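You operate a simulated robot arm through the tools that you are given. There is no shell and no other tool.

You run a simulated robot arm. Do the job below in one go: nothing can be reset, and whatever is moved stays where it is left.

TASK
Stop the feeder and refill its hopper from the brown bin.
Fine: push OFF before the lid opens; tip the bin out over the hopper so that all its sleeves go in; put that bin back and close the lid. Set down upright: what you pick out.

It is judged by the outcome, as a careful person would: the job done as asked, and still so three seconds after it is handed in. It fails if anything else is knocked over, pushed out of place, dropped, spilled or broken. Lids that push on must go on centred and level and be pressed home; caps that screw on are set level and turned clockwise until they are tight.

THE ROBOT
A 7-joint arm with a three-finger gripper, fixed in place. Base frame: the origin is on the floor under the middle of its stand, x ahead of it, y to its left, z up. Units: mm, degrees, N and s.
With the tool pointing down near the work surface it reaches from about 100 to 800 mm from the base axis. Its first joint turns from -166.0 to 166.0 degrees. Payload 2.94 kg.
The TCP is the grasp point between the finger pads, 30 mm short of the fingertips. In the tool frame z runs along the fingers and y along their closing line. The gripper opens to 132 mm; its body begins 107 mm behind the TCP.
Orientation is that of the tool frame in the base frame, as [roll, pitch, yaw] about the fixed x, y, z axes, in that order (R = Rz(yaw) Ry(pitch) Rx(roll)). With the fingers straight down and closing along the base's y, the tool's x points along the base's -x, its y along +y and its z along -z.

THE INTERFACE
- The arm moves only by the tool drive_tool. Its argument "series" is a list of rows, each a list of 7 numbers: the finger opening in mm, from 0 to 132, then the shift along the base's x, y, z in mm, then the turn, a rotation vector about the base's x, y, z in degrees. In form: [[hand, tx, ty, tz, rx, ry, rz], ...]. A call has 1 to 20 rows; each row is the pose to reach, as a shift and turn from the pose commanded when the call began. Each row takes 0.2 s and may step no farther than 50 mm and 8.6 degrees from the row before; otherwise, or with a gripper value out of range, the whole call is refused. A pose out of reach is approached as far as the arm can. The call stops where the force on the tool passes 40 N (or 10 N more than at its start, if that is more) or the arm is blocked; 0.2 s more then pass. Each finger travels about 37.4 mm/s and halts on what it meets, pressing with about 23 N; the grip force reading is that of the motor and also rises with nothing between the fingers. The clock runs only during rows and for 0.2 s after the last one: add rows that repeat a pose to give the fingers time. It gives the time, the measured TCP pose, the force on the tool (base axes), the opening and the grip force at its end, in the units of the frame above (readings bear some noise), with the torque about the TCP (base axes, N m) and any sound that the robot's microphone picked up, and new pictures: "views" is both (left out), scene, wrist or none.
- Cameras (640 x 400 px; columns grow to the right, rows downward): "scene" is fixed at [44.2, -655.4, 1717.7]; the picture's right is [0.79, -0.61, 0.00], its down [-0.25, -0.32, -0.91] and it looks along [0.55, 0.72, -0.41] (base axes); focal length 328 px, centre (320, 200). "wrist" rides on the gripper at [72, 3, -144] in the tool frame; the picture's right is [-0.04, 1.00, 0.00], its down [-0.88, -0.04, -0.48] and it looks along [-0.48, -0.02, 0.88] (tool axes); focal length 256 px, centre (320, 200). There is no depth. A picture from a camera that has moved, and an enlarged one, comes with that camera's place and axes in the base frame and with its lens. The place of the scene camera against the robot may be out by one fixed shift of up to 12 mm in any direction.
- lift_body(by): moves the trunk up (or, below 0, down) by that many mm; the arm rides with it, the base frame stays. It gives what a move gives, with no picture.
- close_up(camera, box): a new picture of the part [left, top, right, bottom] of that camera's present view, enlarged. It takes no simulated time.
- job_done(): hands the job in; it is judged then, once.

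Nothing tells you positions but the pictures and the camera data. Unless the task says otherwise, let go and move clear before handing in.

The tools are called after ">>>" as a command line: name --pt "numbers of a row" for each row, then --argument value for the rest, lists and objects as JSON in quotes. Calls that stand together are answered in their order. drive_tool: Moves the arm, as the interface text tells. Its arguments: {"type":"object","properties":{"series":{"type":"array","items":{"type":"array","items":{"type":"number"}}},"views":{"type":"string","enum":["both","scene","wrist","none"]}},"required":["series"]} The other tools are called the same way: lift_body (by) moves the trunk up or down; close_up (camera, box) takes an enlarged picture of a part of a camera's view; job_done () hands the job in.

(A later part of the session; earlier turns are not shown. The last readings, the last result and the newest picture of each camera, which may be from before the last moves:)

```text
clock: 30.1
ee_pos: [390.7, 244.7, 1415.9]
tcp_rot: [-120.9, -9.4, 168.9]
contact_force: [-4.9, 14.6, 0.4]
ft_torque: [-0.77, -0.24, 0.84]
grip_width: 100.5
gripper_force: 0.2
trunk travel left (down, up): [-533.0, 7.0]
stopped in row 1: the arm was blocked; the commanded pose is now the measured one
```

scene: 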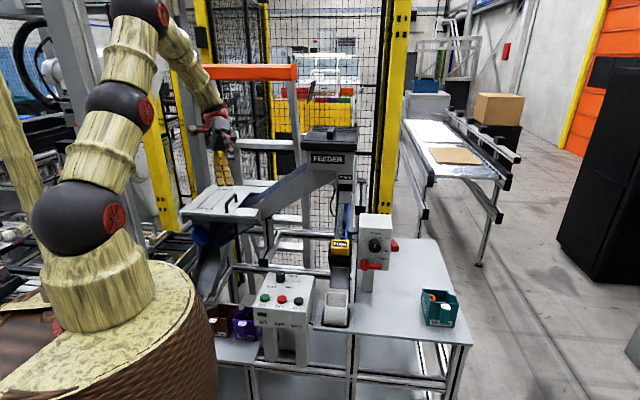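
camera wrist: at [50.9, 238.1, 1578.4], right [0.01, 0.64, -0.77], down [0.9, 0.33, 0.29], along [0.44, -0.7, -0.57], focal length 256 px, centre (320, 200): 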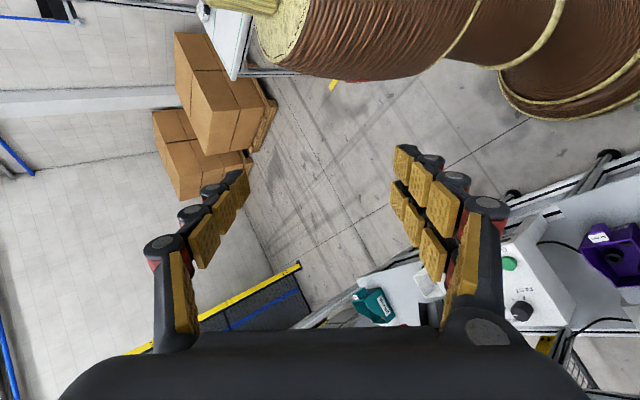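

The motion is getting much smaller. I'll hold a bit longer.

>>> drive_tool --pt "100 0 0 0 0 0 0" --pt "100 0 0 0 0 0 0" --pt "100 0 0 0 0 0 0" --pt "100 0 0 0 0 0 0" --views "both"

```text
clock: 31.1
ee_pos: [399.7, 251.0, 1417.6]
tcp_rot: [-121.5, -9.8, 169.2]
contact_force: [2.3, 0.5, 0.9]
ft_torque: [-0.01, 0.05, -0.13]
grip_width: 100.0
gripper_force: 0.1
trunk travel left (down, up): [-533.0, 7.0]
camera wrist: at [366.1, 382.5, 1501.9], right [0.0, 0.53, -0.85], down [0.97, 0.21, 0.13], along [0.24, -0.82, -0.52], focal length 256 px, centre (320, 200)
```

scene: 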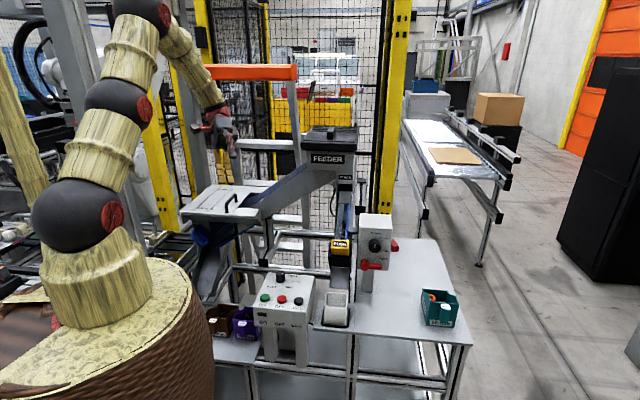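
wrist: 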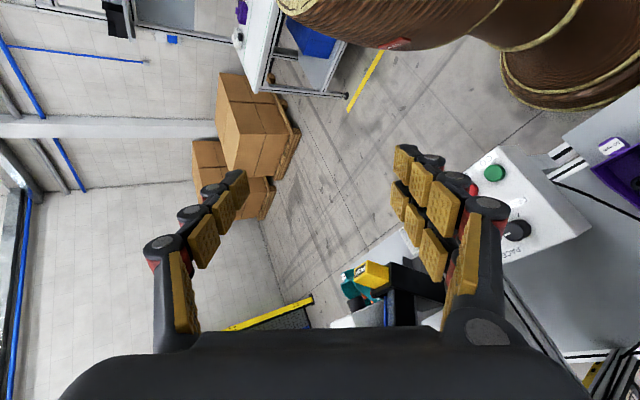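

The robot has settled: the last hold ran to the end with no contact. Before going on, I'll inspect everything that could have been disturbed.

>>> close_up --camera "scene" --box '[170, 160, 330, 260]'

>>> close_up --camera "scene" --box '[180, 250, 340, 350]'

>>> close_up --camera "scene" --box '[310, 190, 490, 350]'

>>> close_up --camera "scene" --box '[0, 140, 200, 300]'

```text
4.00 times, centred on (250, 210) of scene
camera zoom: at [44.2, -655.4, 1717.7], right [0.79, -0.61, 0.0], down [-0.25, -0.32, -0.91], along [0.55, 0.72, -0.41], focal length 1310 px, centre (600, 160)
```

zoom: 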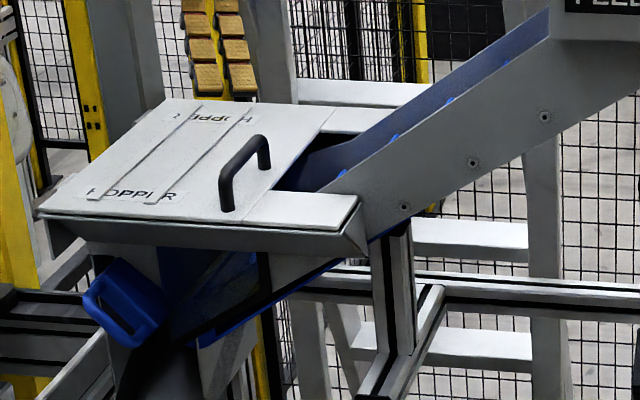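

```text
4.00 times, centred on (260, 300) of scene
camera zoom: at [44.2, -655.4, 1717.7], right [0.79, -0.61, 0.0], down [-0.25, -0.32, -0.91], along [0.55, 0.72, -0.41], focal length 1310 px, centre (560, -200)
```

zoom: 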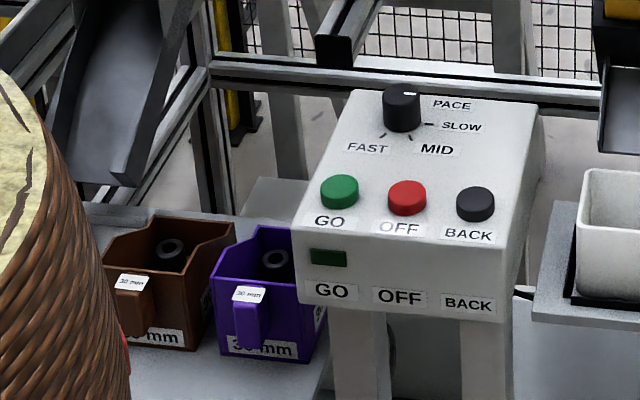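

```text
2.50 times, centred on (400, 270) of scene
camera zoom: at [44.2, -655.4, 1717.7], right [0.79, -0.61, 0.0], down [-0.25, -0.32, -0.91], along [0.55, 0.72, -0.41], focal length 819 px, centre (120, 25)
```

zoom: 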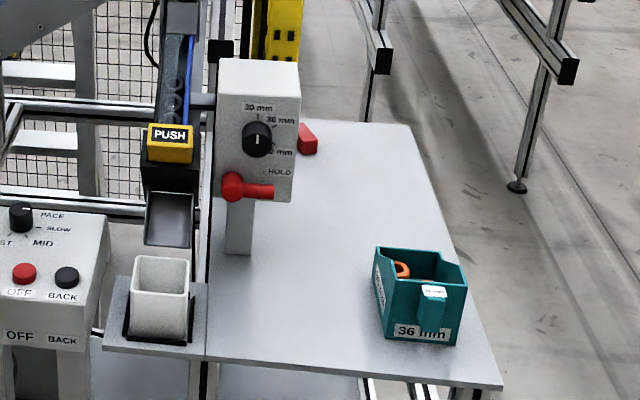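

```text
2.50 times, centred on (100, 220) of scene
camera zoom: at [44.2, -655.4, 1717.7], right [0.79, -0.61, 0.0], down [-0.25, -0.32, -0.91], along [0.55, 0.72, -0.41], focal length 819 px, centre (870, 150)
```

zoom: 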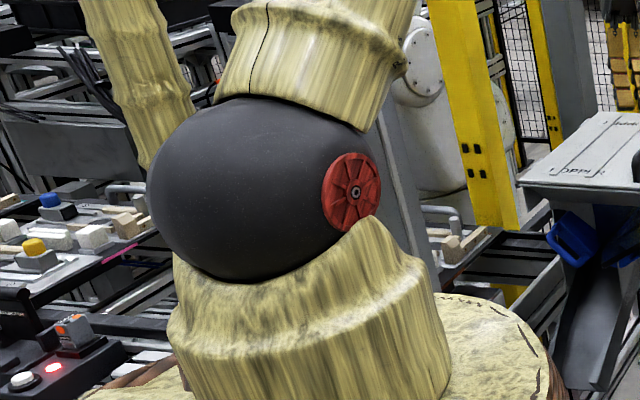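

The hopper, lid, bins and control box are all where they were, and the GO lamp is still off. I'll gently turn the hand back to pointing straight down, in a comfortable pose.

>>> drive_tool --pt "100 0 8 2 6.68 0.99 5.07" --pt "100 0 16 4 13.36 1.98 10.13" --pt "100 0 24 6 20.03 2.97 15.2" --pt "100 0 32 8 26.7 3.96 20.3" --pt "100 0 40 10 33.4 4.94 25.3" --pt "100 0 48 12 40.1 5.93 30.4" --pt "100 0 56 14 46.7 6.92 35.5" --pt "100 0 64 16 53.4 7.9 40.5" --pt "100 0 70 18 60.1 8.9 45.6" --pt "100 0 70 18 60.1 8.9 45.6"

```text
clock: 33.2
ee_pos: [398.3, 322.2, 1436.5]
tcp_rot: [179.9, 0.0, -135.2]
contact_force: [0.0, 0.2, 0.3]
ft_torque: [-0.03, -0.02, -0.01]
grip_width: 100.1
gripper_force: 0.0
trunk travel left (down, up): [-533.0, 7.0]
camera wrist: at [346.2, 271.6, 1580.3], right [-0.67, 0.74, 0.0], down [0.65, 0.59, 0.47], along [0.35, 0.32, -0.88], focal length 256 px, centre (320, 200)
```

scene: 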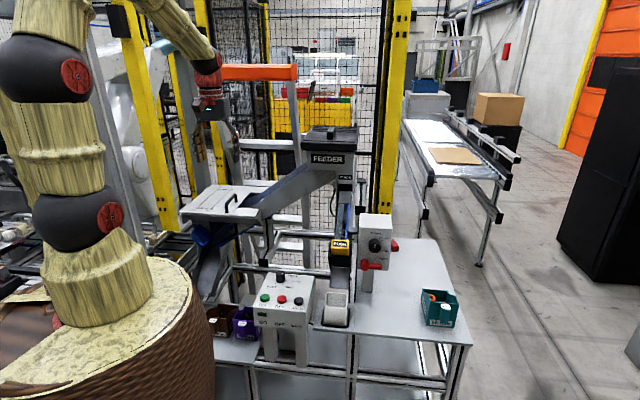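
wrist: 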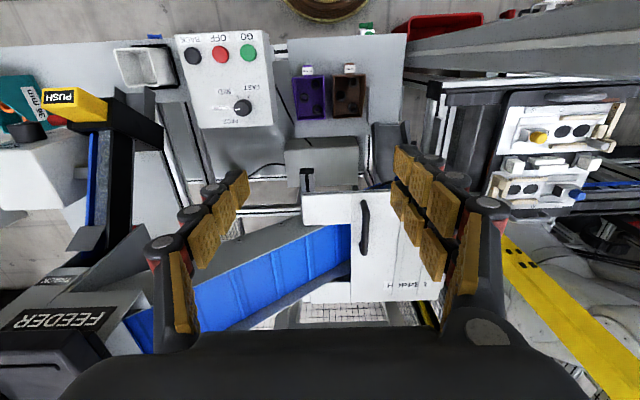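

Everything is stable again. The trouble came from stretching the arm almost straight with the trunk at its top. This time I'll lower the trunk a little, grip the handle nearer to the robot, keep the hand vertical and open the lid less far.

>>> lift_body --by -30

```text
clock: 34.0
ee_pos: [398.8, 321.7, 1406.4]
tcp_rot: [-180.0, 0.0, -135.2]
contact_force: [0.8, -0.1, 0.0]
ft_torque: [0.0, 0.01, -0.01]
grip_width: 100.3
gripper_force: 0.0
trunk travel left (down, up): [-503.0, 37.0]
```

The trunk is lowered. I'll move above the near half of the handle.

>>> drive_tool --pt "90 13 31 -10 0 0 0" --pt "80 26 62 -25 0 0 0" --pt "70 39 93 -40 0 0 0" --pt "62 52 124 -60 0 0 0" --pt "60 65 155 -80 0 0 0" --pt "60 77 186 -105 0 0 0" --pt "60 77 186 -135 0 0 0" --pt "60 77 186 -150 0 0 0" --pt "60 77 186 -150 0 0 0"

>>> close_up --camera "wrist" --box '[220, 40, 420, 240]'

>>> close_up --camera "scene" --box '[200, 150, 264, 220]'

```text
clock: 36.0
ee_pos: [475.9, 506.9, 1257.3]
tcp_rot: [179.9, 0.0, -135.2]
contact_force: [-0.2, -0.2, -0.4]
ft_torque: [0.01, 0.0, 0.03]
grip_width: 59.8
gripper_force: 0.0
trunk travel left (down, up): [-503.0, 37.0]
camera wrist: at [423.0, 456.9, 1401.8], right [-0.67, 0.74, 0.0], down [0.65, 0.59, 0.48], along [0.35, 0.32, -0.88], focal length 256 px, centre (320, 200)
```

scene: 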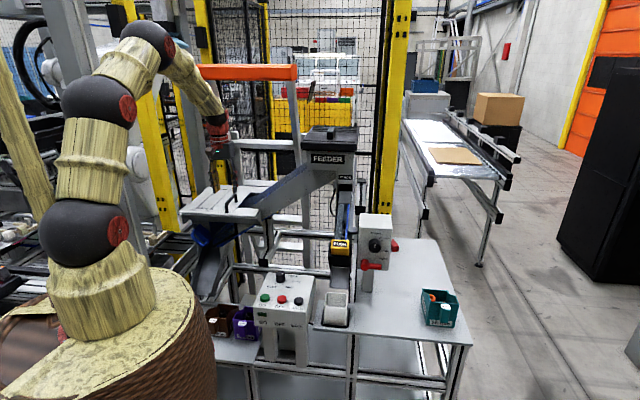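
wrist: 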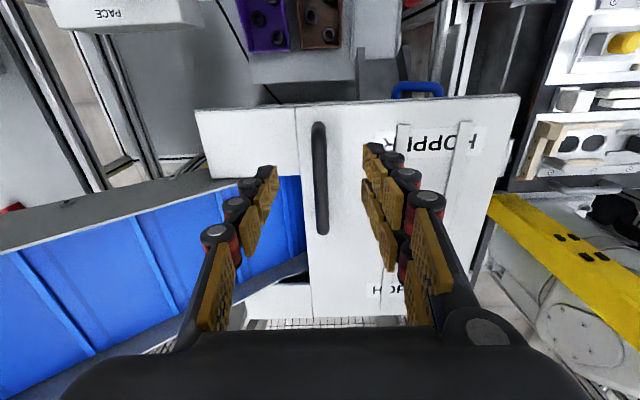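

```text
2.00 times, centred on (320, 140) of wrist
camera zoom: at [423.0, 456.9, 1401.8], right [-0.67, 0.74, 0.0], down [0.65, 0.59, 0.48], along [0.35, 0.32, -0.88], focal length 512 px, centre (320, 320)
```

zoom: 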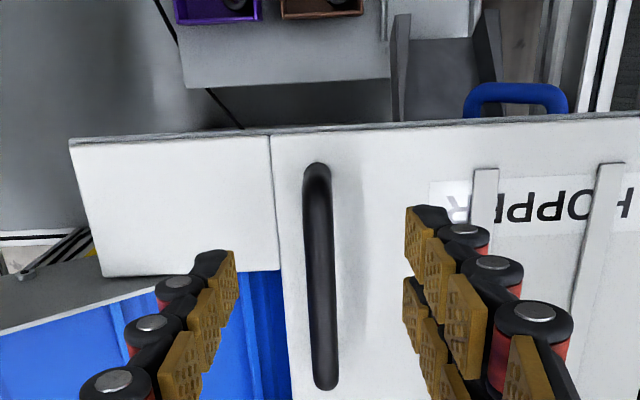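

```text
5.71 times, centred on (232, 185) of scene
camera zoom: at [44.2, -655.4, 1717.7], right [0.79, -0.61, 0.0], down [-0.25, -0.32, -0.91], along [0.55, 0.72, -0.41], focal length 1872 px, centre (823, 286)
```

zoom: 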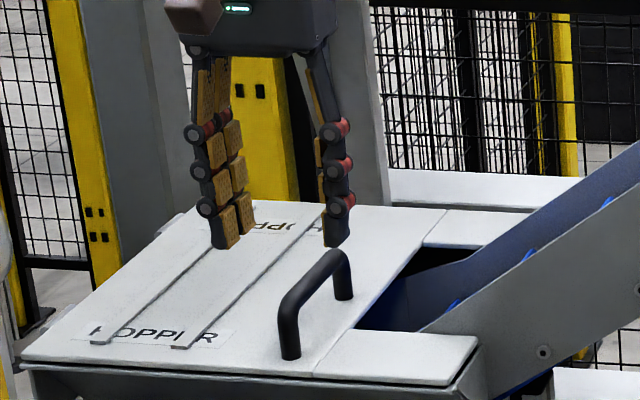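

The fingers are centred over the near part of the bar. I'll lower to grip height and close.

>>> drive_tool --pt "60 0 0 -25 0 0 0" --pt "60 0 0 -45 0 0 0" --pt "60 0 0 -58 0 0 0" --pt "60 0 0 -63 0 0 0" --pt "45 0 0 -63 0 0 0" --pt "30 0 0 -63 0 0 0" --pt "15 0 0 -63 0 0 0" --pt "0 0 0 -63 0 0 0" --pt "0 0 0 -63 0 0 0" --pt "0 0 0 -63 0 0 0" --views "scene"

```text
clock: 38.2
ee_pos: [475.7, 506.7, 1193.4]
tcp_rot: [180.0, -0.1, -135.1]
contact_force: [2.0, 0.1, -0.6]
ft_torque: [0.31, 0.2, -0.13]
grip_width: 13.4
gripper_force: 36.5
trunk travel left (down, up): [-503.0, 37.0]
```

scene: 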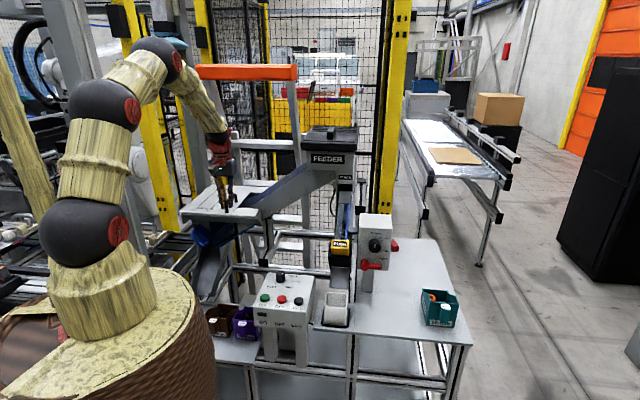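

The bar is gripped with almost no side force. I'll lift along the corrected arc to about 40° with the hand kept vertical.

>>> drive_tool --pt "0 -3 3 17.1 0 0 0" --pt "0 -7.1 7.1 33.7 0 0 0" --pt "0 -12.2 12.2 49.7 0 0 0" --pt "0 -18.2 18.2 65 0 0 0" --pt "0 -25.2 25.2 79.6 0 0 0" --pt "0 -33 33 93.2 0 0 0" --pt "0 -41.6 41.6 105.8 0 0 0" --pt "0 -51 51 117.3 0 0 0" --pt "0 -51 51 117.3 0 0 0" --views "scene"

>>> close_up --camera "scene" --box '[150, 120, 310, 240]'

```text
clock: 40.2
ee_pos: [425.8, 560.1, 1312.1]
tcp_rot: [179.9, 0.1, -135.3]
contact_force: [14.4, 4.5, 2.4]
ft_torque: [-0.05, 0.01, 0.86]
grip_width: 13.0
gripper_force: 39.6
trunk travel left (down, up): [-503.0, 37.0]
```

scene: 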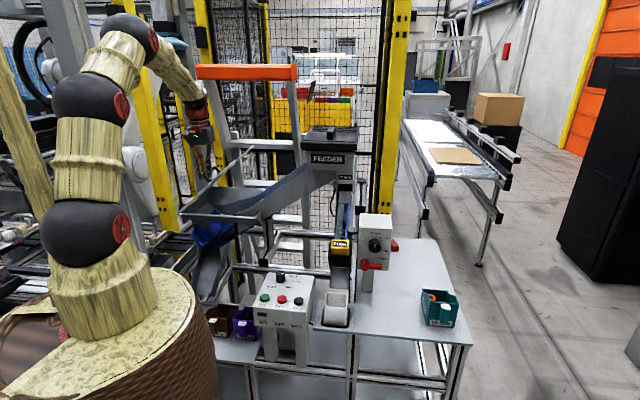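

```text
3.33 times, centred on (230, 180) of scene
camera zoom: at [44.2, -655.4, 1717.7], right [0.79, -0.61, 0.0], down [-0.25, -0.32, -0.91], along [0.55, 0.72, -0.41], focal length 1092 px, centre (620, 267)
```

zoom: 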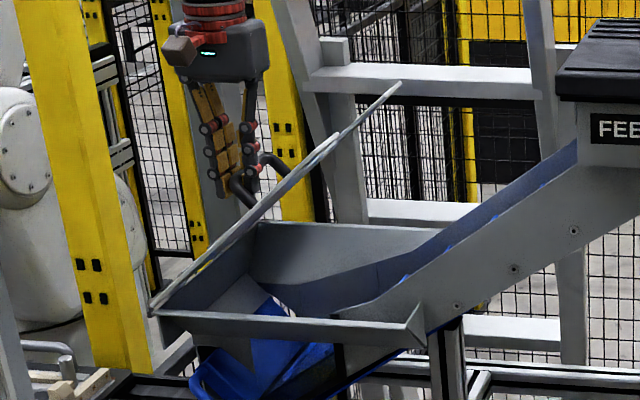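

The lid is at 40° with low forces. I'll continue to about 60°, shifting slightly to relieve the small sideways pull.

>>> drive_tool --pt "0 1 1 0 0 0 0" --pt "0 -8.2 11.8 10.3 0 0 0" --pt "0 -18.9 22.5 19.3 0 0 0" --pt "0 -29.9 33.9 27 0 0 0" --pt "0 -41.5 45.5 33.2 0 0 0" --pt "0 -41.5 45.5 33.2 0 0 0" --views "scene"

>>> close_up --camera "scene" --box '[150, 110, 310, 240]'

```text
clock: 41.6
ee_pos: [382.5, 606.0, 1342.5]
tcp_rot: [180.0, -0.1, -135.2]
contact_force: [3.3, -1.5, -1.1]
ft_torque: [-0.44, 0.29, 0.81]
grip_width: 13.4
gripper_force: 39.5
trunk travel left (down, up): [-503.0, 37.0]
```

scene: 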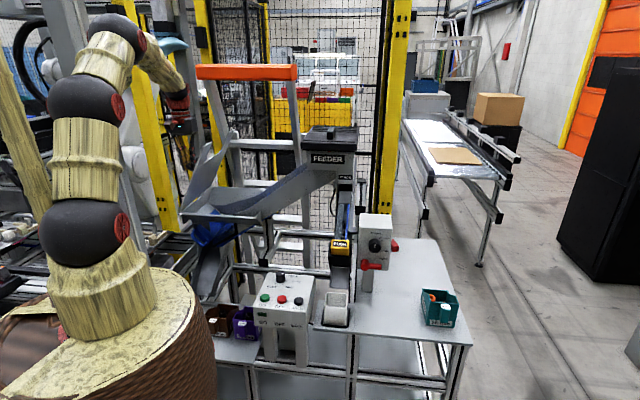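

```text
3.08 times, centred on (230, 175) of scene
camera zoom: at [44.2, -655.4, 1717.7], right [0.79, -0.61, 0.0], down [-0.25, -0.32, -0.91], along [0.55, 0.72, -0.41], focal length 1008 px, centre (597, 277)
```

zoom: 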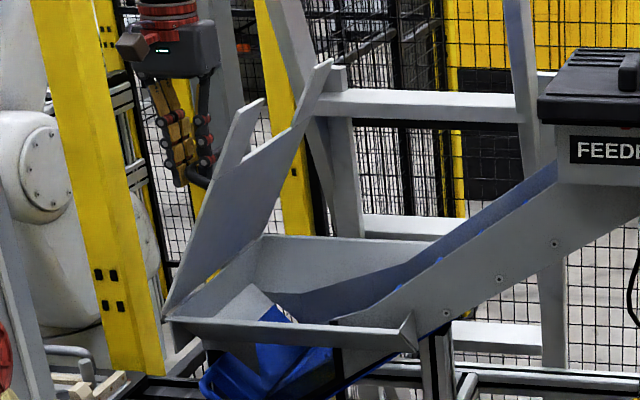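

The lid is at 60° and the forces are near zero. I'll loosen the fingers slightly while still around the bar to see if it holds here.

>>> drive_tool --pt "18 0 0 0 0 0 0" --pt "24 0 0 0 0 0 0" --pt "28 0 0 0 0 0 0" --pt "28 0 0 0 0 0 0" --pt "28 0 0 0 0 0 0" --views "wrist"

>>> close_up --camera "wrist" --box '[200, 60, 440, 260]'

```text
clock: 42.8
ee_pos: [383.1, 606.4, 1342.0]
tcp_rot: [180.0, -0.1, -135.0]
contact_force: [-0.1, 1.2, 0.0]
ft_torque: [0.0, 0.03, -0.03]
grip_width: 28.2
gripper_force: 0.1
trunk travel left (down, up): [-503.0, 37.0]
camera wrist: at [330.1, 555.1, 1487.4], right [-0.67, 0.74, 0.0], down [0.65, 0.59, 0.47], along [0.35, 0.32, -0.88], focal length 256 px, centre (320, 200)
```

wrist: 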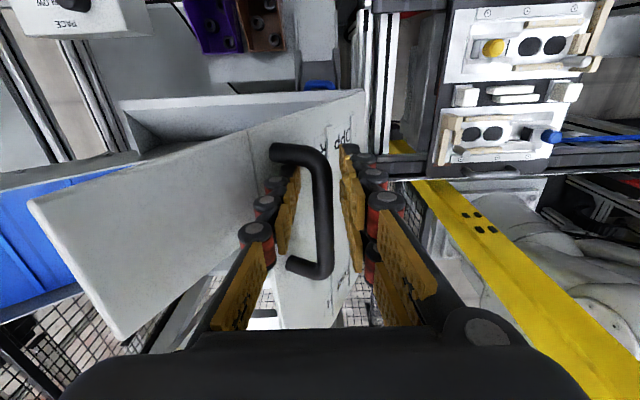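

```text
2.00 times, centred on (320, 160) of wrist
camera zoom: at [330.1, 555.1, 1487.4], right [-0.67, 0.74, 0.0], down [0.65, 0.59, 0.47], along [0.35, 0.32, -0.88], focal length 512 px, centre (320, 280)
```

zoom: 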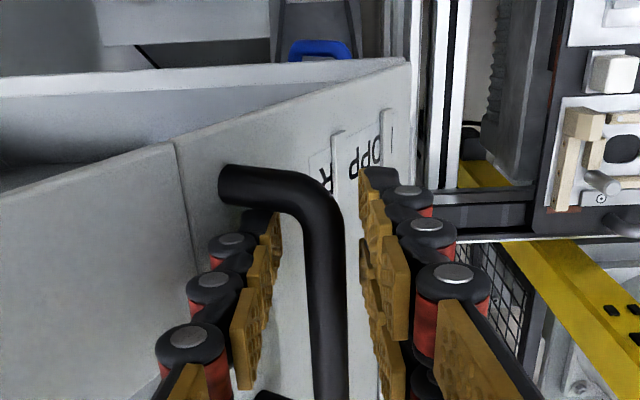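

The bar floats free between the fingers, so the lid holds its angle by itself. I'll grip again and raise it gently to about 70° for more room, staying within easy reach.

>>> drive_tool --pt "14 0 0 0 0 0 0" --pt "0 0 0 0 0 0 0" --pt "0 0 0 0 0 0 0" --pt "0 -6 6 2.6 0 0 0" --pt "0 -12 12 4.8 0 0 0" --pt "0 -18 18 6.7 0 0 0" --pt "0 -24.1 24.1 8.1 0 0 0" --pt "0 -24.1 24.1 8.1 0 0 0" --views "scene"

```text
clock: 44.6
ee_pos: [359.7, 630.2, 1351.1]
tcp_rot: [180.0, -0.1, -135.1]
contact_force: [5.1, -0.4, -9.4]
ft_torque: [-0.34, 0.09, 0.85]
grip_width: 12.9
gripper_force: 40.0
trunk travel left (down, up): [-503.0, 37.0]
```

scene: 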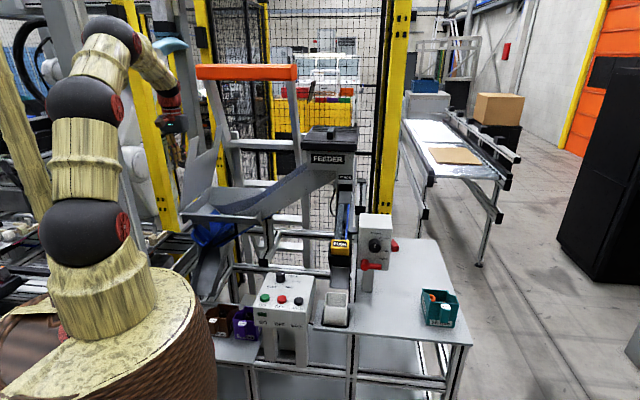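

The lid is at about 70° and everything is steady. I'll loosen, wait, then lift the fingers straight up off the bar.

>>> drive_tool --pt "18 0 0 -1 0 0 0" --pt "24 0 0 -1 0 0 0" --pt "28 0 0 -1 0 0 0" --pt "28 0 0 -1 0 0 0" --pt "28 0 0 8 0 0 0" --pt "28 0 0 18 0 0 0" --pt "28 0 0 28 0 0 0" --pt "28 0 0 38 0 0 0" --pt "28 0 0 46 0 0 0" --views "both"

>>> close_up --camera "wrist" --box '[200, 60, 440, 260]'

```text
clock: 46.6
ee_pos: [359.8, 627.1, 1398.3]
tcp_rot: [180.0, -0.1, -135.2]
contact_force: [-0.4, 1.2, -0.6]
ft_torque: [0.03, -0.01, -0.02]
grip_width: 28.0
gripper_force: 0.1
trunk travel left (down, up): [-503.0, 37.0]
camera wrist: at [306.7, 577.7, 1542.1], right [-0.67, 0.74, 0.0], down [0.65, 0.59, 0.47], along [0.35, 0.32, -0.88], focal length 256 px, centre (320, 200)
```

scene: 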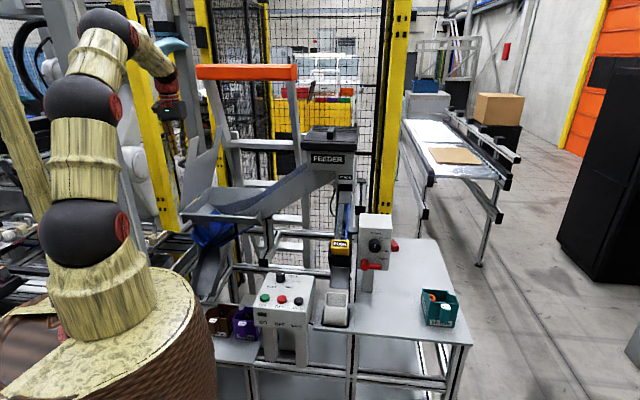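
wrist: 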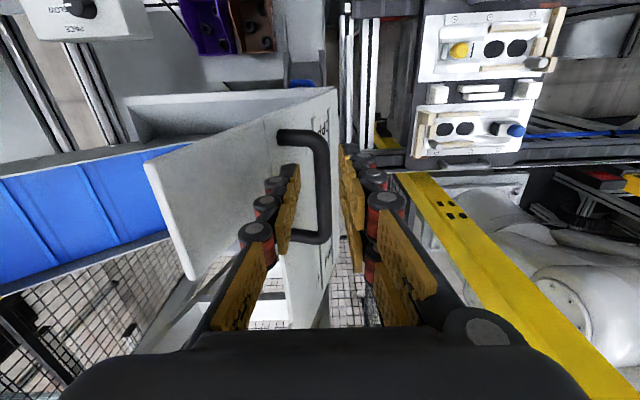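

```text
2.00 times, centred on (320, 160) of wrist
camera zoom: at [306.7, 577.7, 1542.1], right [-0.67, 0.74, 0.0], down [0.65, 0.59, 0.47], along [0.35, 0.32, -0.88], focal length 512 px, centre (320, 280)
```

zoom: 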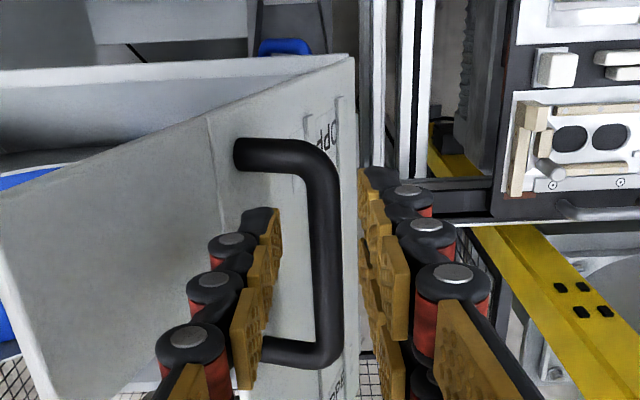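

The lid stays open on its own and the hand is clear of the handle. I'll back away toward the robot and move over to the bins for a closer look.

>>> drive_tool --pt "30 0 0 15 0 0 0" --pt "40 -15 -30 20 0 0 0" --pt "50 -30 -65 20 0 0 0" --pt "60 -45 -100 15 0 0 0" --pt "70 -55 -140 5 0 0 0" --pt "75 -65 -180 -15 0 0 0" --pt "80 -75 -215 -45 0 0 0" --pt "80 -85 -250 -75 0 0 0" --pt "80 -95 -285 -105 0 0 0" --pt "80 -105 -315 -140 0 0 0" --pt "80 -115 -340 -175 0 0 0" --pt "80 -125 -355 -200 0 0 0" --pt "80 -125 -355 -200 0 0 0" --views "both"

>>> close_up --camera "wrist" --box '[240, 60, 440, 185]'

```text
clock: 49.4
ee_pos: [233.3, 272.8, 1197.5]
tcp_rot: [180.0, -0.1, -135.2]
contact_force: [-0.2, 0.5, -0.9]
ft_torque: [0.01, 0.0, 0.0]
grip_width: 80.0
gripper_force: 0.1
trunk travel left (down, up): [-503.0, 37.0]
camera wrist: at [181.6, 222.4, 1342.7], right [-0.67, 0.74, 0.0], down [0.65, 0.59, 0.47], along [0.35, 0.32, -0.88], focal length 256 px, centre (320, 200)
```

scene: 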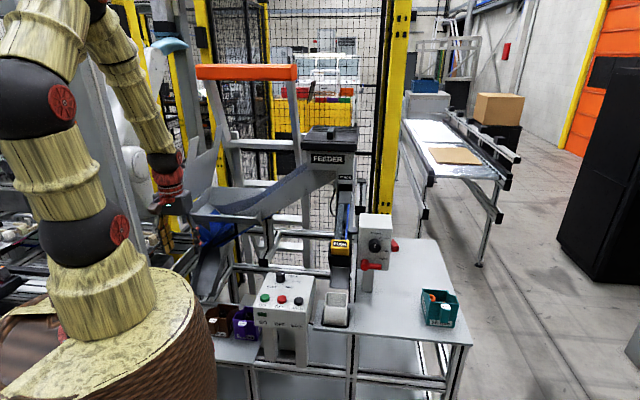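
wrist: 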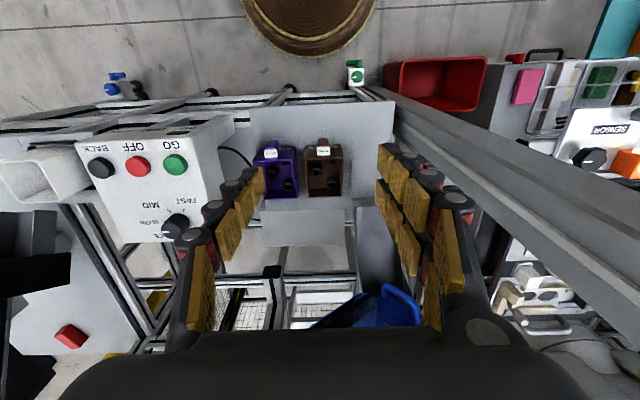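

```text
3.20 times, centred on (340, 122) of wrist
camera zoom: at [181.6, 222.4, 1342.7], right [-0.67, 0.74, 0.0], down [0.65, 0.59, 0.47], along [0.35, 0.32, -0.88], focal length 819 px, centre (256, 448)
```

zoom: 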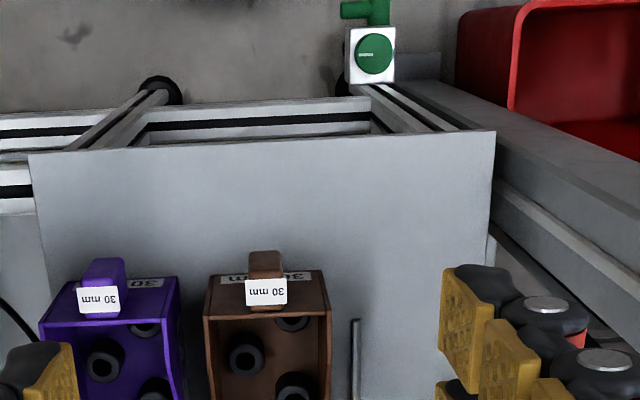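

The brown bin's grip tab is near (304, 344), with its top at about z 805 and the table near z 708. I plan to grip the tab with the hand tilted 45° and roll the wrist to pour. First I'll rehearse that wrist roll in free air, empty-handed.

>>> drive_tool --pt "80 20 20 35 0 0 0" --pt "80 40 40 70 0 0 0" --pt "80 60 60 105 0 0 0" --pt "80 80 80 140 0 0 0" --pt "80 100 105 170 0 0 0" --pt "80 120 130 190 5.6 -5.6 0" --pt "80 135 150 195 11.2 -11.2 0" --pt "80 145 165 195 16.8 -16.8 0" --pt "80 150 170 195 22.4 -22.4 0" --pt "80 155 175 195 28 -28 0" --pt "80 155 175 195 33.6 -33.6 0" --pt "80 155 175 195 39.2 -39.2 0" --pt "80 155 175 195 44.8 -44.8 0" --pt "80 155 175 195 50.4 -50.4 0" --pt "80 155 175 195 56.5 -56.5 0" --pt "80 155 175 195 56.5 -56.5 0" --views "both"

```text
clock: 52.8
ee_pos: [389.3, 448.8, 1392.3]
tcp_rot: [178.5, 79.9, -136.6]
contact_force: [0.9, 0.2, 0.5]
ft_torque: [0.01, 0.0, 0.03]
grip_width: 80.0
gripper_force: 0.1
out of reach, approached as far as the arm can: row 13
trunk travel left (down, up): [-503.0, 37.0]
camera wrist: at [278.8, 339.7, 1347.9], right [-0.7, 0.71, 0.05], down [-0.19, -0.25, 0.95], along [0.69, 0.66, 0.31], focal length 256 px, centre (320, 200)
```

scene: 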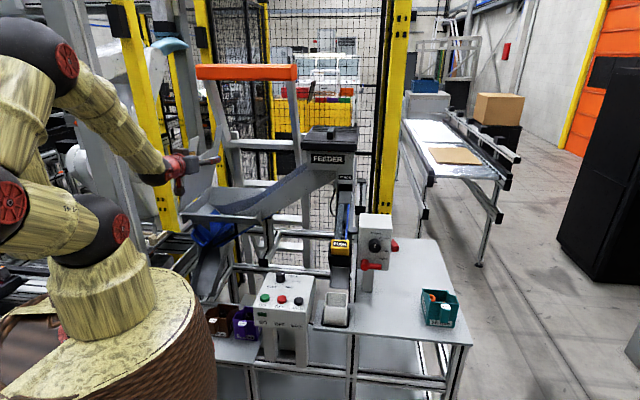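
wrist: 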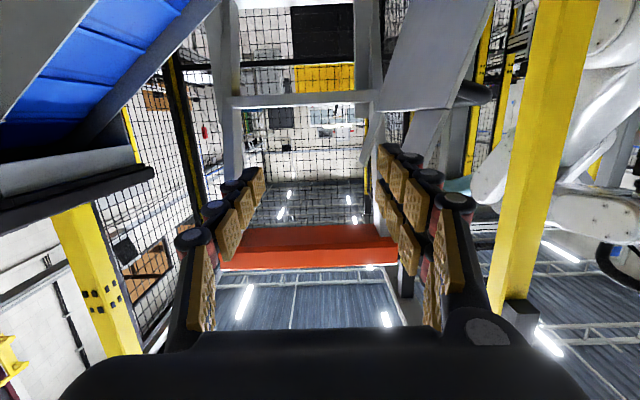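

The tilt to near-horizontal works. Now I'll rehearse the roll about the hand axis in one direction.

>>> drive_tool --pt "80 0 0 0 5.8 5.8 -1.4" --pt "80 0 0 0 11.6 11.6 -2.9" --pt "80 0 0 0 17.4 17.4 -4.3" --pt "80 0 0 0 23.2 23.2 -5.8" --pt "80 0 0 0 29 29 -7.2" --pt "80 0 0 0 34.8 34.8 -8.7" --pt "80 0 0 0 40.6 40.6 -10.1" --pt "80 0 0 0 46.4 46.4 -11.6" --pt "80 0 0 0 52.2 52.2 -13" --pt "80 0 0 0 58 58 -14.5" --pt "80 0 0 0 63.8 63.8 -15.9" --pt "80 0 0 0 69.6 69.6 -17.4" --pt "80 0 0 0 75.4 75.4 -18.8" --pt "80 0 0 0 81.2 81.2 -20.3" --pt "80 0 0 0 87 87 -21.7" --pt "80 0 0 0 92.8 92.8 -23.2" --views "both"

```text
clock: 56.2
ee_pos: [388.9, 450.2, 1391.9]
tcp_rot: [103.6, -42.8, 125.7]
contact_force: [0.7, 0.3, 0.0]
ft_torque: [0.02, -0.05, 0.04]
grip_width: 80.3
gripper_force: 0.0
out of reach, approached as far as the arm can: row 1, 2, 3, 4, 5, 6, 7, 8, 9, 10, 11, 12
trunk travel left (down, up): [-503.0, 37.0]
camera wrist: at [261.3, 389.4, 1468.6], right [0.59, -0.42, 0.68], down [0.02, -0.84, -0.54], along [0.8, 0.34, -0.49], focal length 256 px, centre (320, 200)
```

scene: 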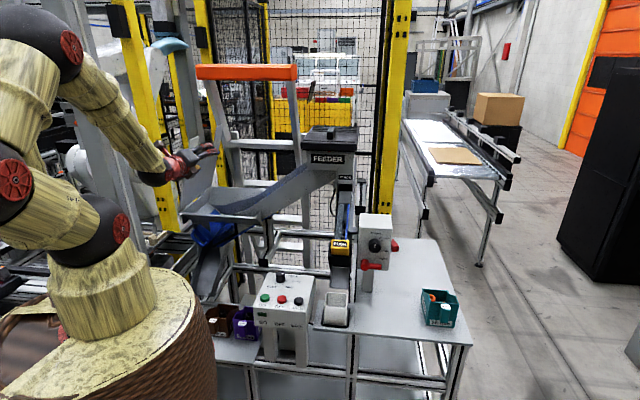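
wrist: 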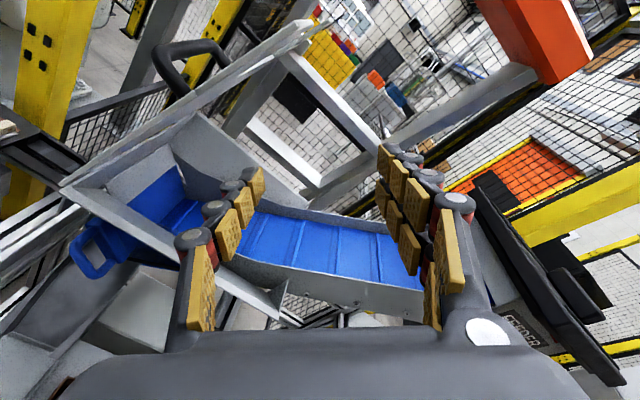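

The rolled pose was reached, but intermediate rows were flagged out of reach. I'll roll back halfway to see how accurately the arm holds those poses.

>>> drive_tool --pt "80 0 0 0 -5.8 -5.8 1.4" --pt "80 0 0 0 -11.6 -11.6 2.9" --pt "80 0 0 0 -17.4 -17.4 4.3" --pt "80 0 0 0 -23.2 -23.2 5.8" --pt "80 0 0 0 -29 -29 7.2" --pt "80 0 0 0 -34.8 -34.8 8.7" --pt "80 0 0 0 -40.6 -40.6 10.1" --pt "80 0 0 0 -46.4 -46.4 11.6" --pt "80 0 0 0 -46.4 -46.4 11.6" --views "scene"

```text
clock: 58.2
ee_pos: [389.4, 447.9, 1393.4]
tcp_rot: [100.8, 23.0, 139.4]
contact_force: [0.5, 0.6, 0.5]
ft_torque: [-0.02, -0.01, 0.04]
grip_width: 80.1
gripper_force: 0.1
trunk travel left (down, up): [-503.0, 37.0]
```

scene: 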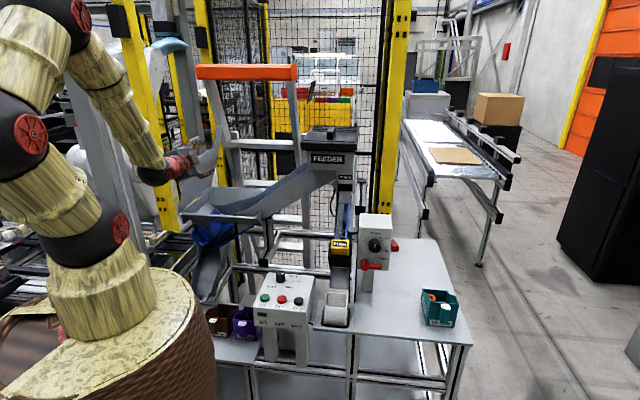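

That went smoothly. I'll continue back to zero roll and check again.

>>> drive_tool --pt "80 0 0 0 -5.8 -5.8 1.4" --pt "80 0 0 0 -11.6 -11.6 2.9" --pt "80 0 0 0 -17.4 -17.4 4.3" --pt "80 0 0 0 -23.2 -23.2 5.8" --pt "80 0 0 0 -29 -29 7.2" --pt "80 0 0 0 -34.8 -34.8 8.7" --pt "80 0 0 0 -40.6 -40.6 10.1" --pt "80 0 0 0 -46.4 -46.4 11.6" --pt "80 0 0 0 -46.4 -46.4 11.6" --views "scene"

```text
clock: 60.2
ee_pos: [388.2, 448.3, 1393.1]
tcp_rot: [179.6, 79.7, -135.5]
contact_force: [-0.4, -0.5, -0.1]
ft_torque: [-0.03, 0.0, -0.01]
grip_width: 80.0
gripper_force: 0.0
trunk travel left (down, up): [-503.0, 37.0]
```

scene: 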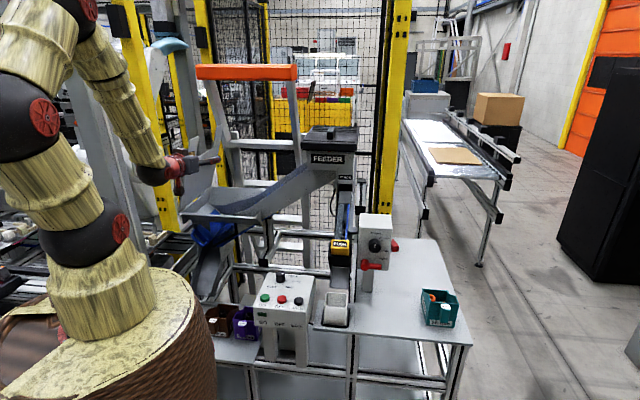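

Zero roll is fine too. Now I'll rehearse a nearly full roll in the positive direction from here.

>>> drive_tool --pt "80 0 0 0 5.85 5.85 -1.46" --pt "80 0 0 0 11.7 11.7 -2.92" --pt "80 0 0 0 17.55 17.55 -4.38" --pt "80 0 0 0 23.4 23.4 -5.84" --pt "80 0 0 0 29.25 29.25 -7.3" --pt "80 0 0 0 35.1 35.1 -8.76" --pt "80 0 0 0 40.95 40.95 -10.22" --pt "80 0 0 0 46.8 46.8 -11.68" --pt "80 0 0 0 52.65 52.65 -13.14" --pt "80 0 0 0 58.5 58.5 -14.6" --pt "80 0 0 0 64.35 64.35 -16.06" --pt "80 0 0 0 70.2 70.2 -17.52" --pt "80 0 0 0 76.05 76.05 -18.98" --pt "80 0 0 0 81.9 81.9 -20.44" --pt "80 0 0 0 87.75 87.75 -21.9" --pt "80 0 0 0 93.6 93.6 -23.36" --pt "80 0 0 0 99.45 99.45 -24.82" --pt "80 0 0 0 105.3 105.3 -26.28" --pt "80 0 0 0 111.15 111.15 -27.74" --pt "80 0 0 0 117 117 -29.2" --views "scene"

```text
clock: 64.4
ee_pos: [388.4, 448.4, 1393.0]
tcp_rot: [130.8, -74.8, 95.2]
contact_force: [0.2, 0.3, -0.7]
ft_torque: [0.0, 0.03, -0.01]
grip_width: 80.0
gripper_force: 0.0
trunk travel left (down, up): [-503.0, 37.0]
```

scene: 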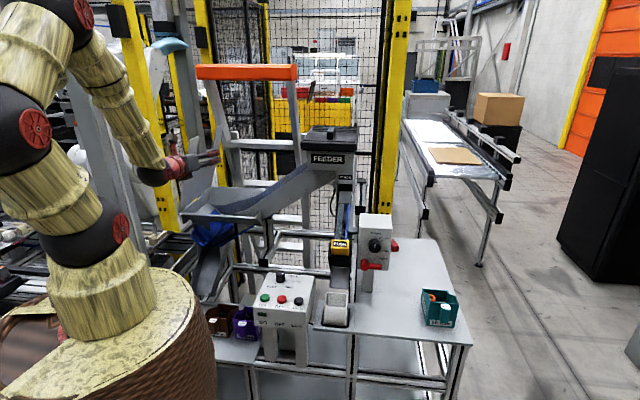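

The full roll works smoothly. I'll use this wrist attitude, camera on top, for picking. First I'll finish the roll to 180°.

>>> drive_tool --pt "80 0 0 0 4.18 4.18 -1.04" --pt "80 0 0 0 8.35 8.35 -2.1" --pt "80 0 0 0 8.35 8.35 -2.1" --views "none"

>>> drive_tool --pt "80 -10 -10 -20 -5 5 0" --pt "80 -20 -20 -40 -10 10 0" --pt "80 -30 -30 -60 -15 15 0" --pt "80 -40 -40 -85 -20 20 0" --pt "80 -50 -55 -110 -24.7 24.7 0" --pt "80 -60 -70 -140 -24.7 24.7 0" --pt "80 -70 -85 -175 -24.7 24.7 0" --pt "80 -80 -100 -210 -24.7 24.7 0" --pt "80 -90 -110 -250 -24.7 24.7 0" --pt "80 -95 -115 -290 -24.7 24.7 0" --pt "80 -95 -115 -290 -24.7 24.7 0" --views "both"

```text
clock: 65.2
ee_pos: [388.7, 448.7, 1393.0]
tcp_rot: [-178.5, -80.1, 43.4]
contact_force: [0.3, 0.1, -0.3]
ft_torque: [-0.04, 0.04, -0.01]
grip_width: 79.8
gripper_force: 0.1
trunk travel left (down, up): [-503.0, 37.0]
```

```text
clock: 67.6
ee_pos: [290.8, 337.9, 1109.5]
tcp_rot: [179.1, -45.0, 45.2]
contact_force: [-0.4, -0.1, -0.6]
ft_torque: [0.0, -0.05, 0.04]
grip_width: 79.9
gripper_force: 0.1
out of reach, approached as far as the arm can: row 10, 11
trunk travel left (down, up): [-503.0, 37.0]
camera wrist: at [256.7, 299.0, 1263.3], right [0.68, -0.73, -0.02], down [-0.71, -0.65, -0.28], along [0.2, 0.21, -0.96], focal length 256 px, centre (320, 200)
```

scene: 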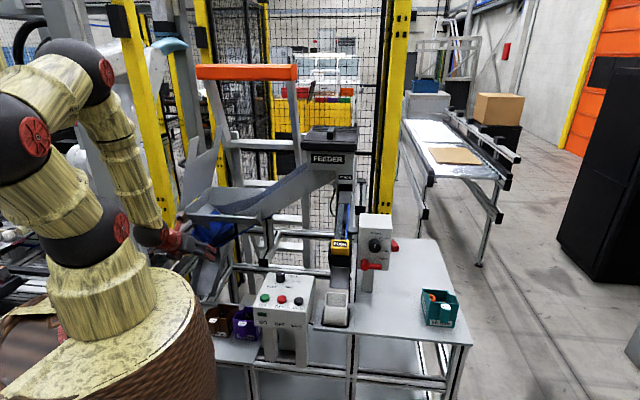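
wrist: 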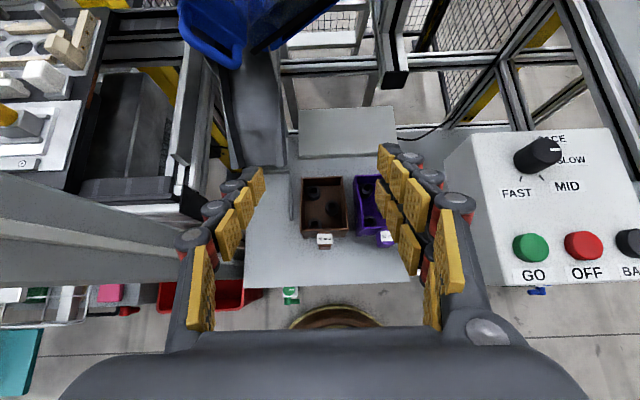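

This view from above shows the brown bin and its tab clearly. Rows 10–11 were at the reach limit, so I'll lower the trunk before picking. First I'll measure the bin from this picture.

>>> close_up --camera "wrist" --box '[270, 150, 430, 270]'

>>> close_up --camera "scene" --box '[120, 190, 340, 400]'

```text
3.33 times, centred on (350, 210) of wrist
camera zoom: at [256.7, 299.0, 1263.3], right [0.68, -0.73, -0.02], down [-0.71, -0.65, -0.28], along [0.2, 0.21, -0.96], focal length 853 px, centre (220, 167)
```

zoom: 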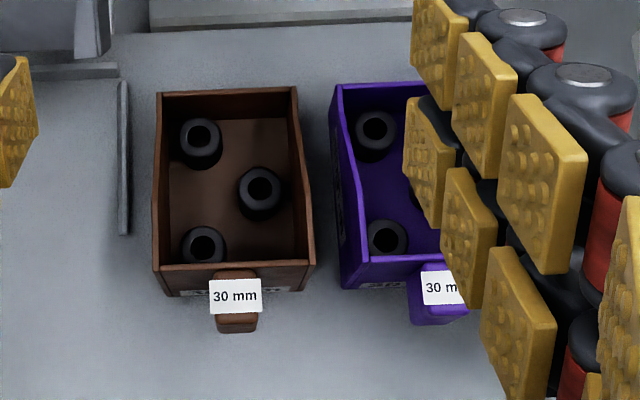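

```text
1.90 times, centred on (230, 295) of scene
camera zoom: at [44.2, -655.4, 1717.7], right [0.79, -0.61, 0.0], down [-0.25, -0.32, -0.91], along [0.55, 0.72, -0.41], focal length 624 px, centre (491, 19)
```

zoom: 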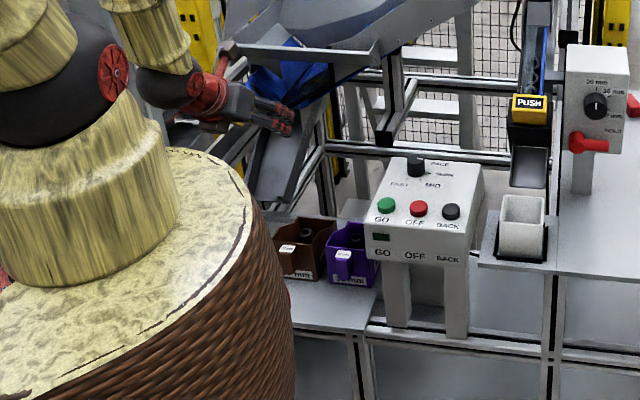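

The bin's sides run along the 45° table axis, with its rim at z≈800 and the tab about 29 mm deep. I'll raise the hand, then lower the trunk so that the low pick pose is comfortable.

>>> drive_tool --pt "80 0 0 45 0 0 0" --pt "80 0 0 90 0 0 0" --pt "80 0 0 135 0 0 0" --pt "80 0 0 180 0 0 0" --pt "80 0 0 225 0 0 0" --pt "80 0 0 260 0 0 0" --pt "80 0 0 260 0 0 0" --views "scene"

```text
clock: 69.2
ee_pos: [290.0, 338.9, 1370.5]
tcp_rot: [-179.8, -45.2, 44.8]
contact_force: [0.8, 0.1, -0.3]
ft_torque: [0.01, 0.01, -0.04]
grip_width: 80.1
gripper_force: 0.0
trunk travel left (down, up): [-503.0, 37.0]
```

scene: 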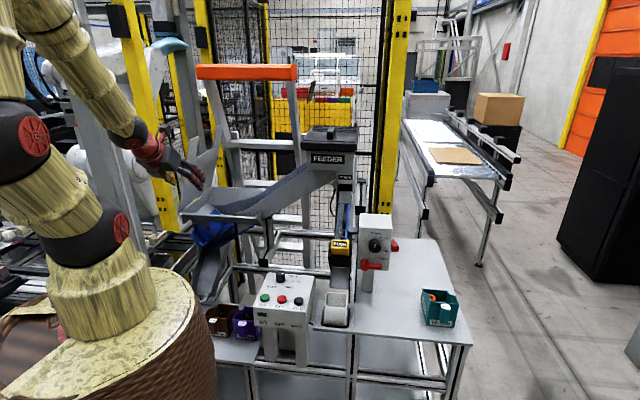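

Now I'll lower the trunk in two stages, checking in between.

>>> lift_body --by -200

>>> close_up --camera "scene" --box '[0, 0, 640, 400]'

```text
clock: 71.4
ee_pos: [290.2, 337.7, 1171.7]
tcp_rot: [-179.8, -45.2, 44.8]
contact_force: [0.5, -0.3, -0.1]
ft_torque: [0.0, 0.01, 0.02]
grip_width: 79.9
gripper_force: 0.1
trunk travel left (down, up): [-303.0, 237.0]
```

```text
1.00 times, centred on (320, 200) of scene (not enlarged: the box is as wide or as high as the picture)
camera zoom: at [44.2, -655.4, 1717.7], right [0.79, -0.61, 0.0], down [-0.25, -0.32, -0.91], along [0.55, 0.72, -0.41], focal length 328 px, centre (320, 200)
```

zoom: 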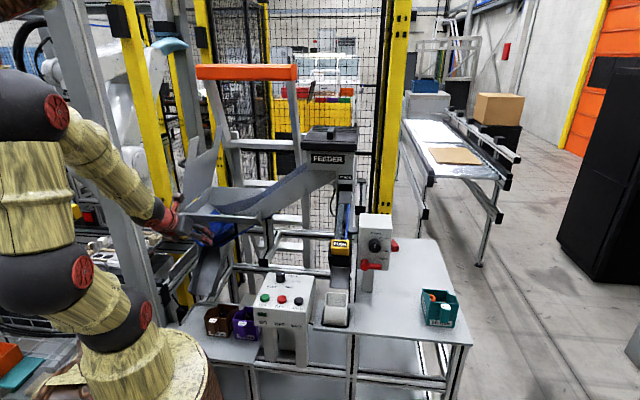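

That is clear on all sides. I'll lower the second stage.

>>> lift_body --by -190

>>> close_up --camera "scene" --box '[0, 60, 420, 400]'

>>> close_up --camera "wrist" --box '[220, 100, 420, 300]'

```text
clock: 73.5
ee_pos: [291.2, 339.0, 982.2]
tcp_rot: [-179.9, -45.2, 44.7]
contact_force: [-0.8, -0.7, 0.1]
ft_torque: [-0.01, -0.02, 0.0]
grip_width: 79.9
gripper_force: 0.0
trunk travel left (down, up): [-113.0, 427.0]
```

```text
1.18 times, centred on (210, 230) of scene
camera zoom: at [44.2, -655.4, 1717.7], right [0.79, -0.61, 0.0], down [-0.25, -0.32, -0.91], along [0.55, 0.72, -0.41], focal length 385 px, centre (449, 165)
```

zoom: 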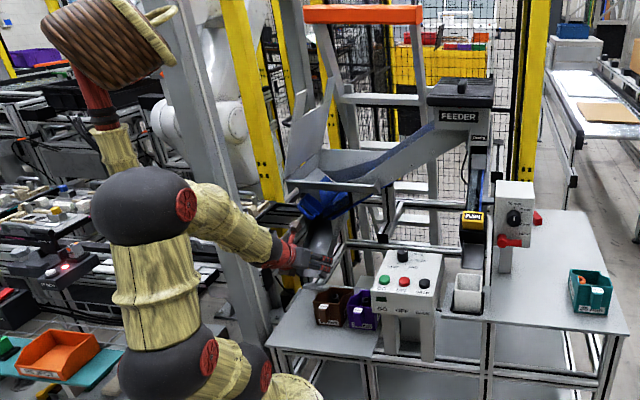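

```text
2.00 times, centred on (320, 200) of wrist
camera zoom: at [257.9, 298.8, 1134.6], right [0.68, -0.73, -0.03], down [-0.71, -0.65, -0.29], along [0.19, 0.22, -0.96], focal length 512 px, centre (320, 200)
```

zoom: 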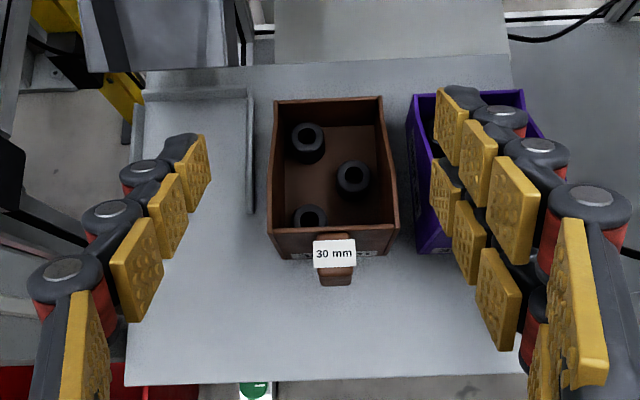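

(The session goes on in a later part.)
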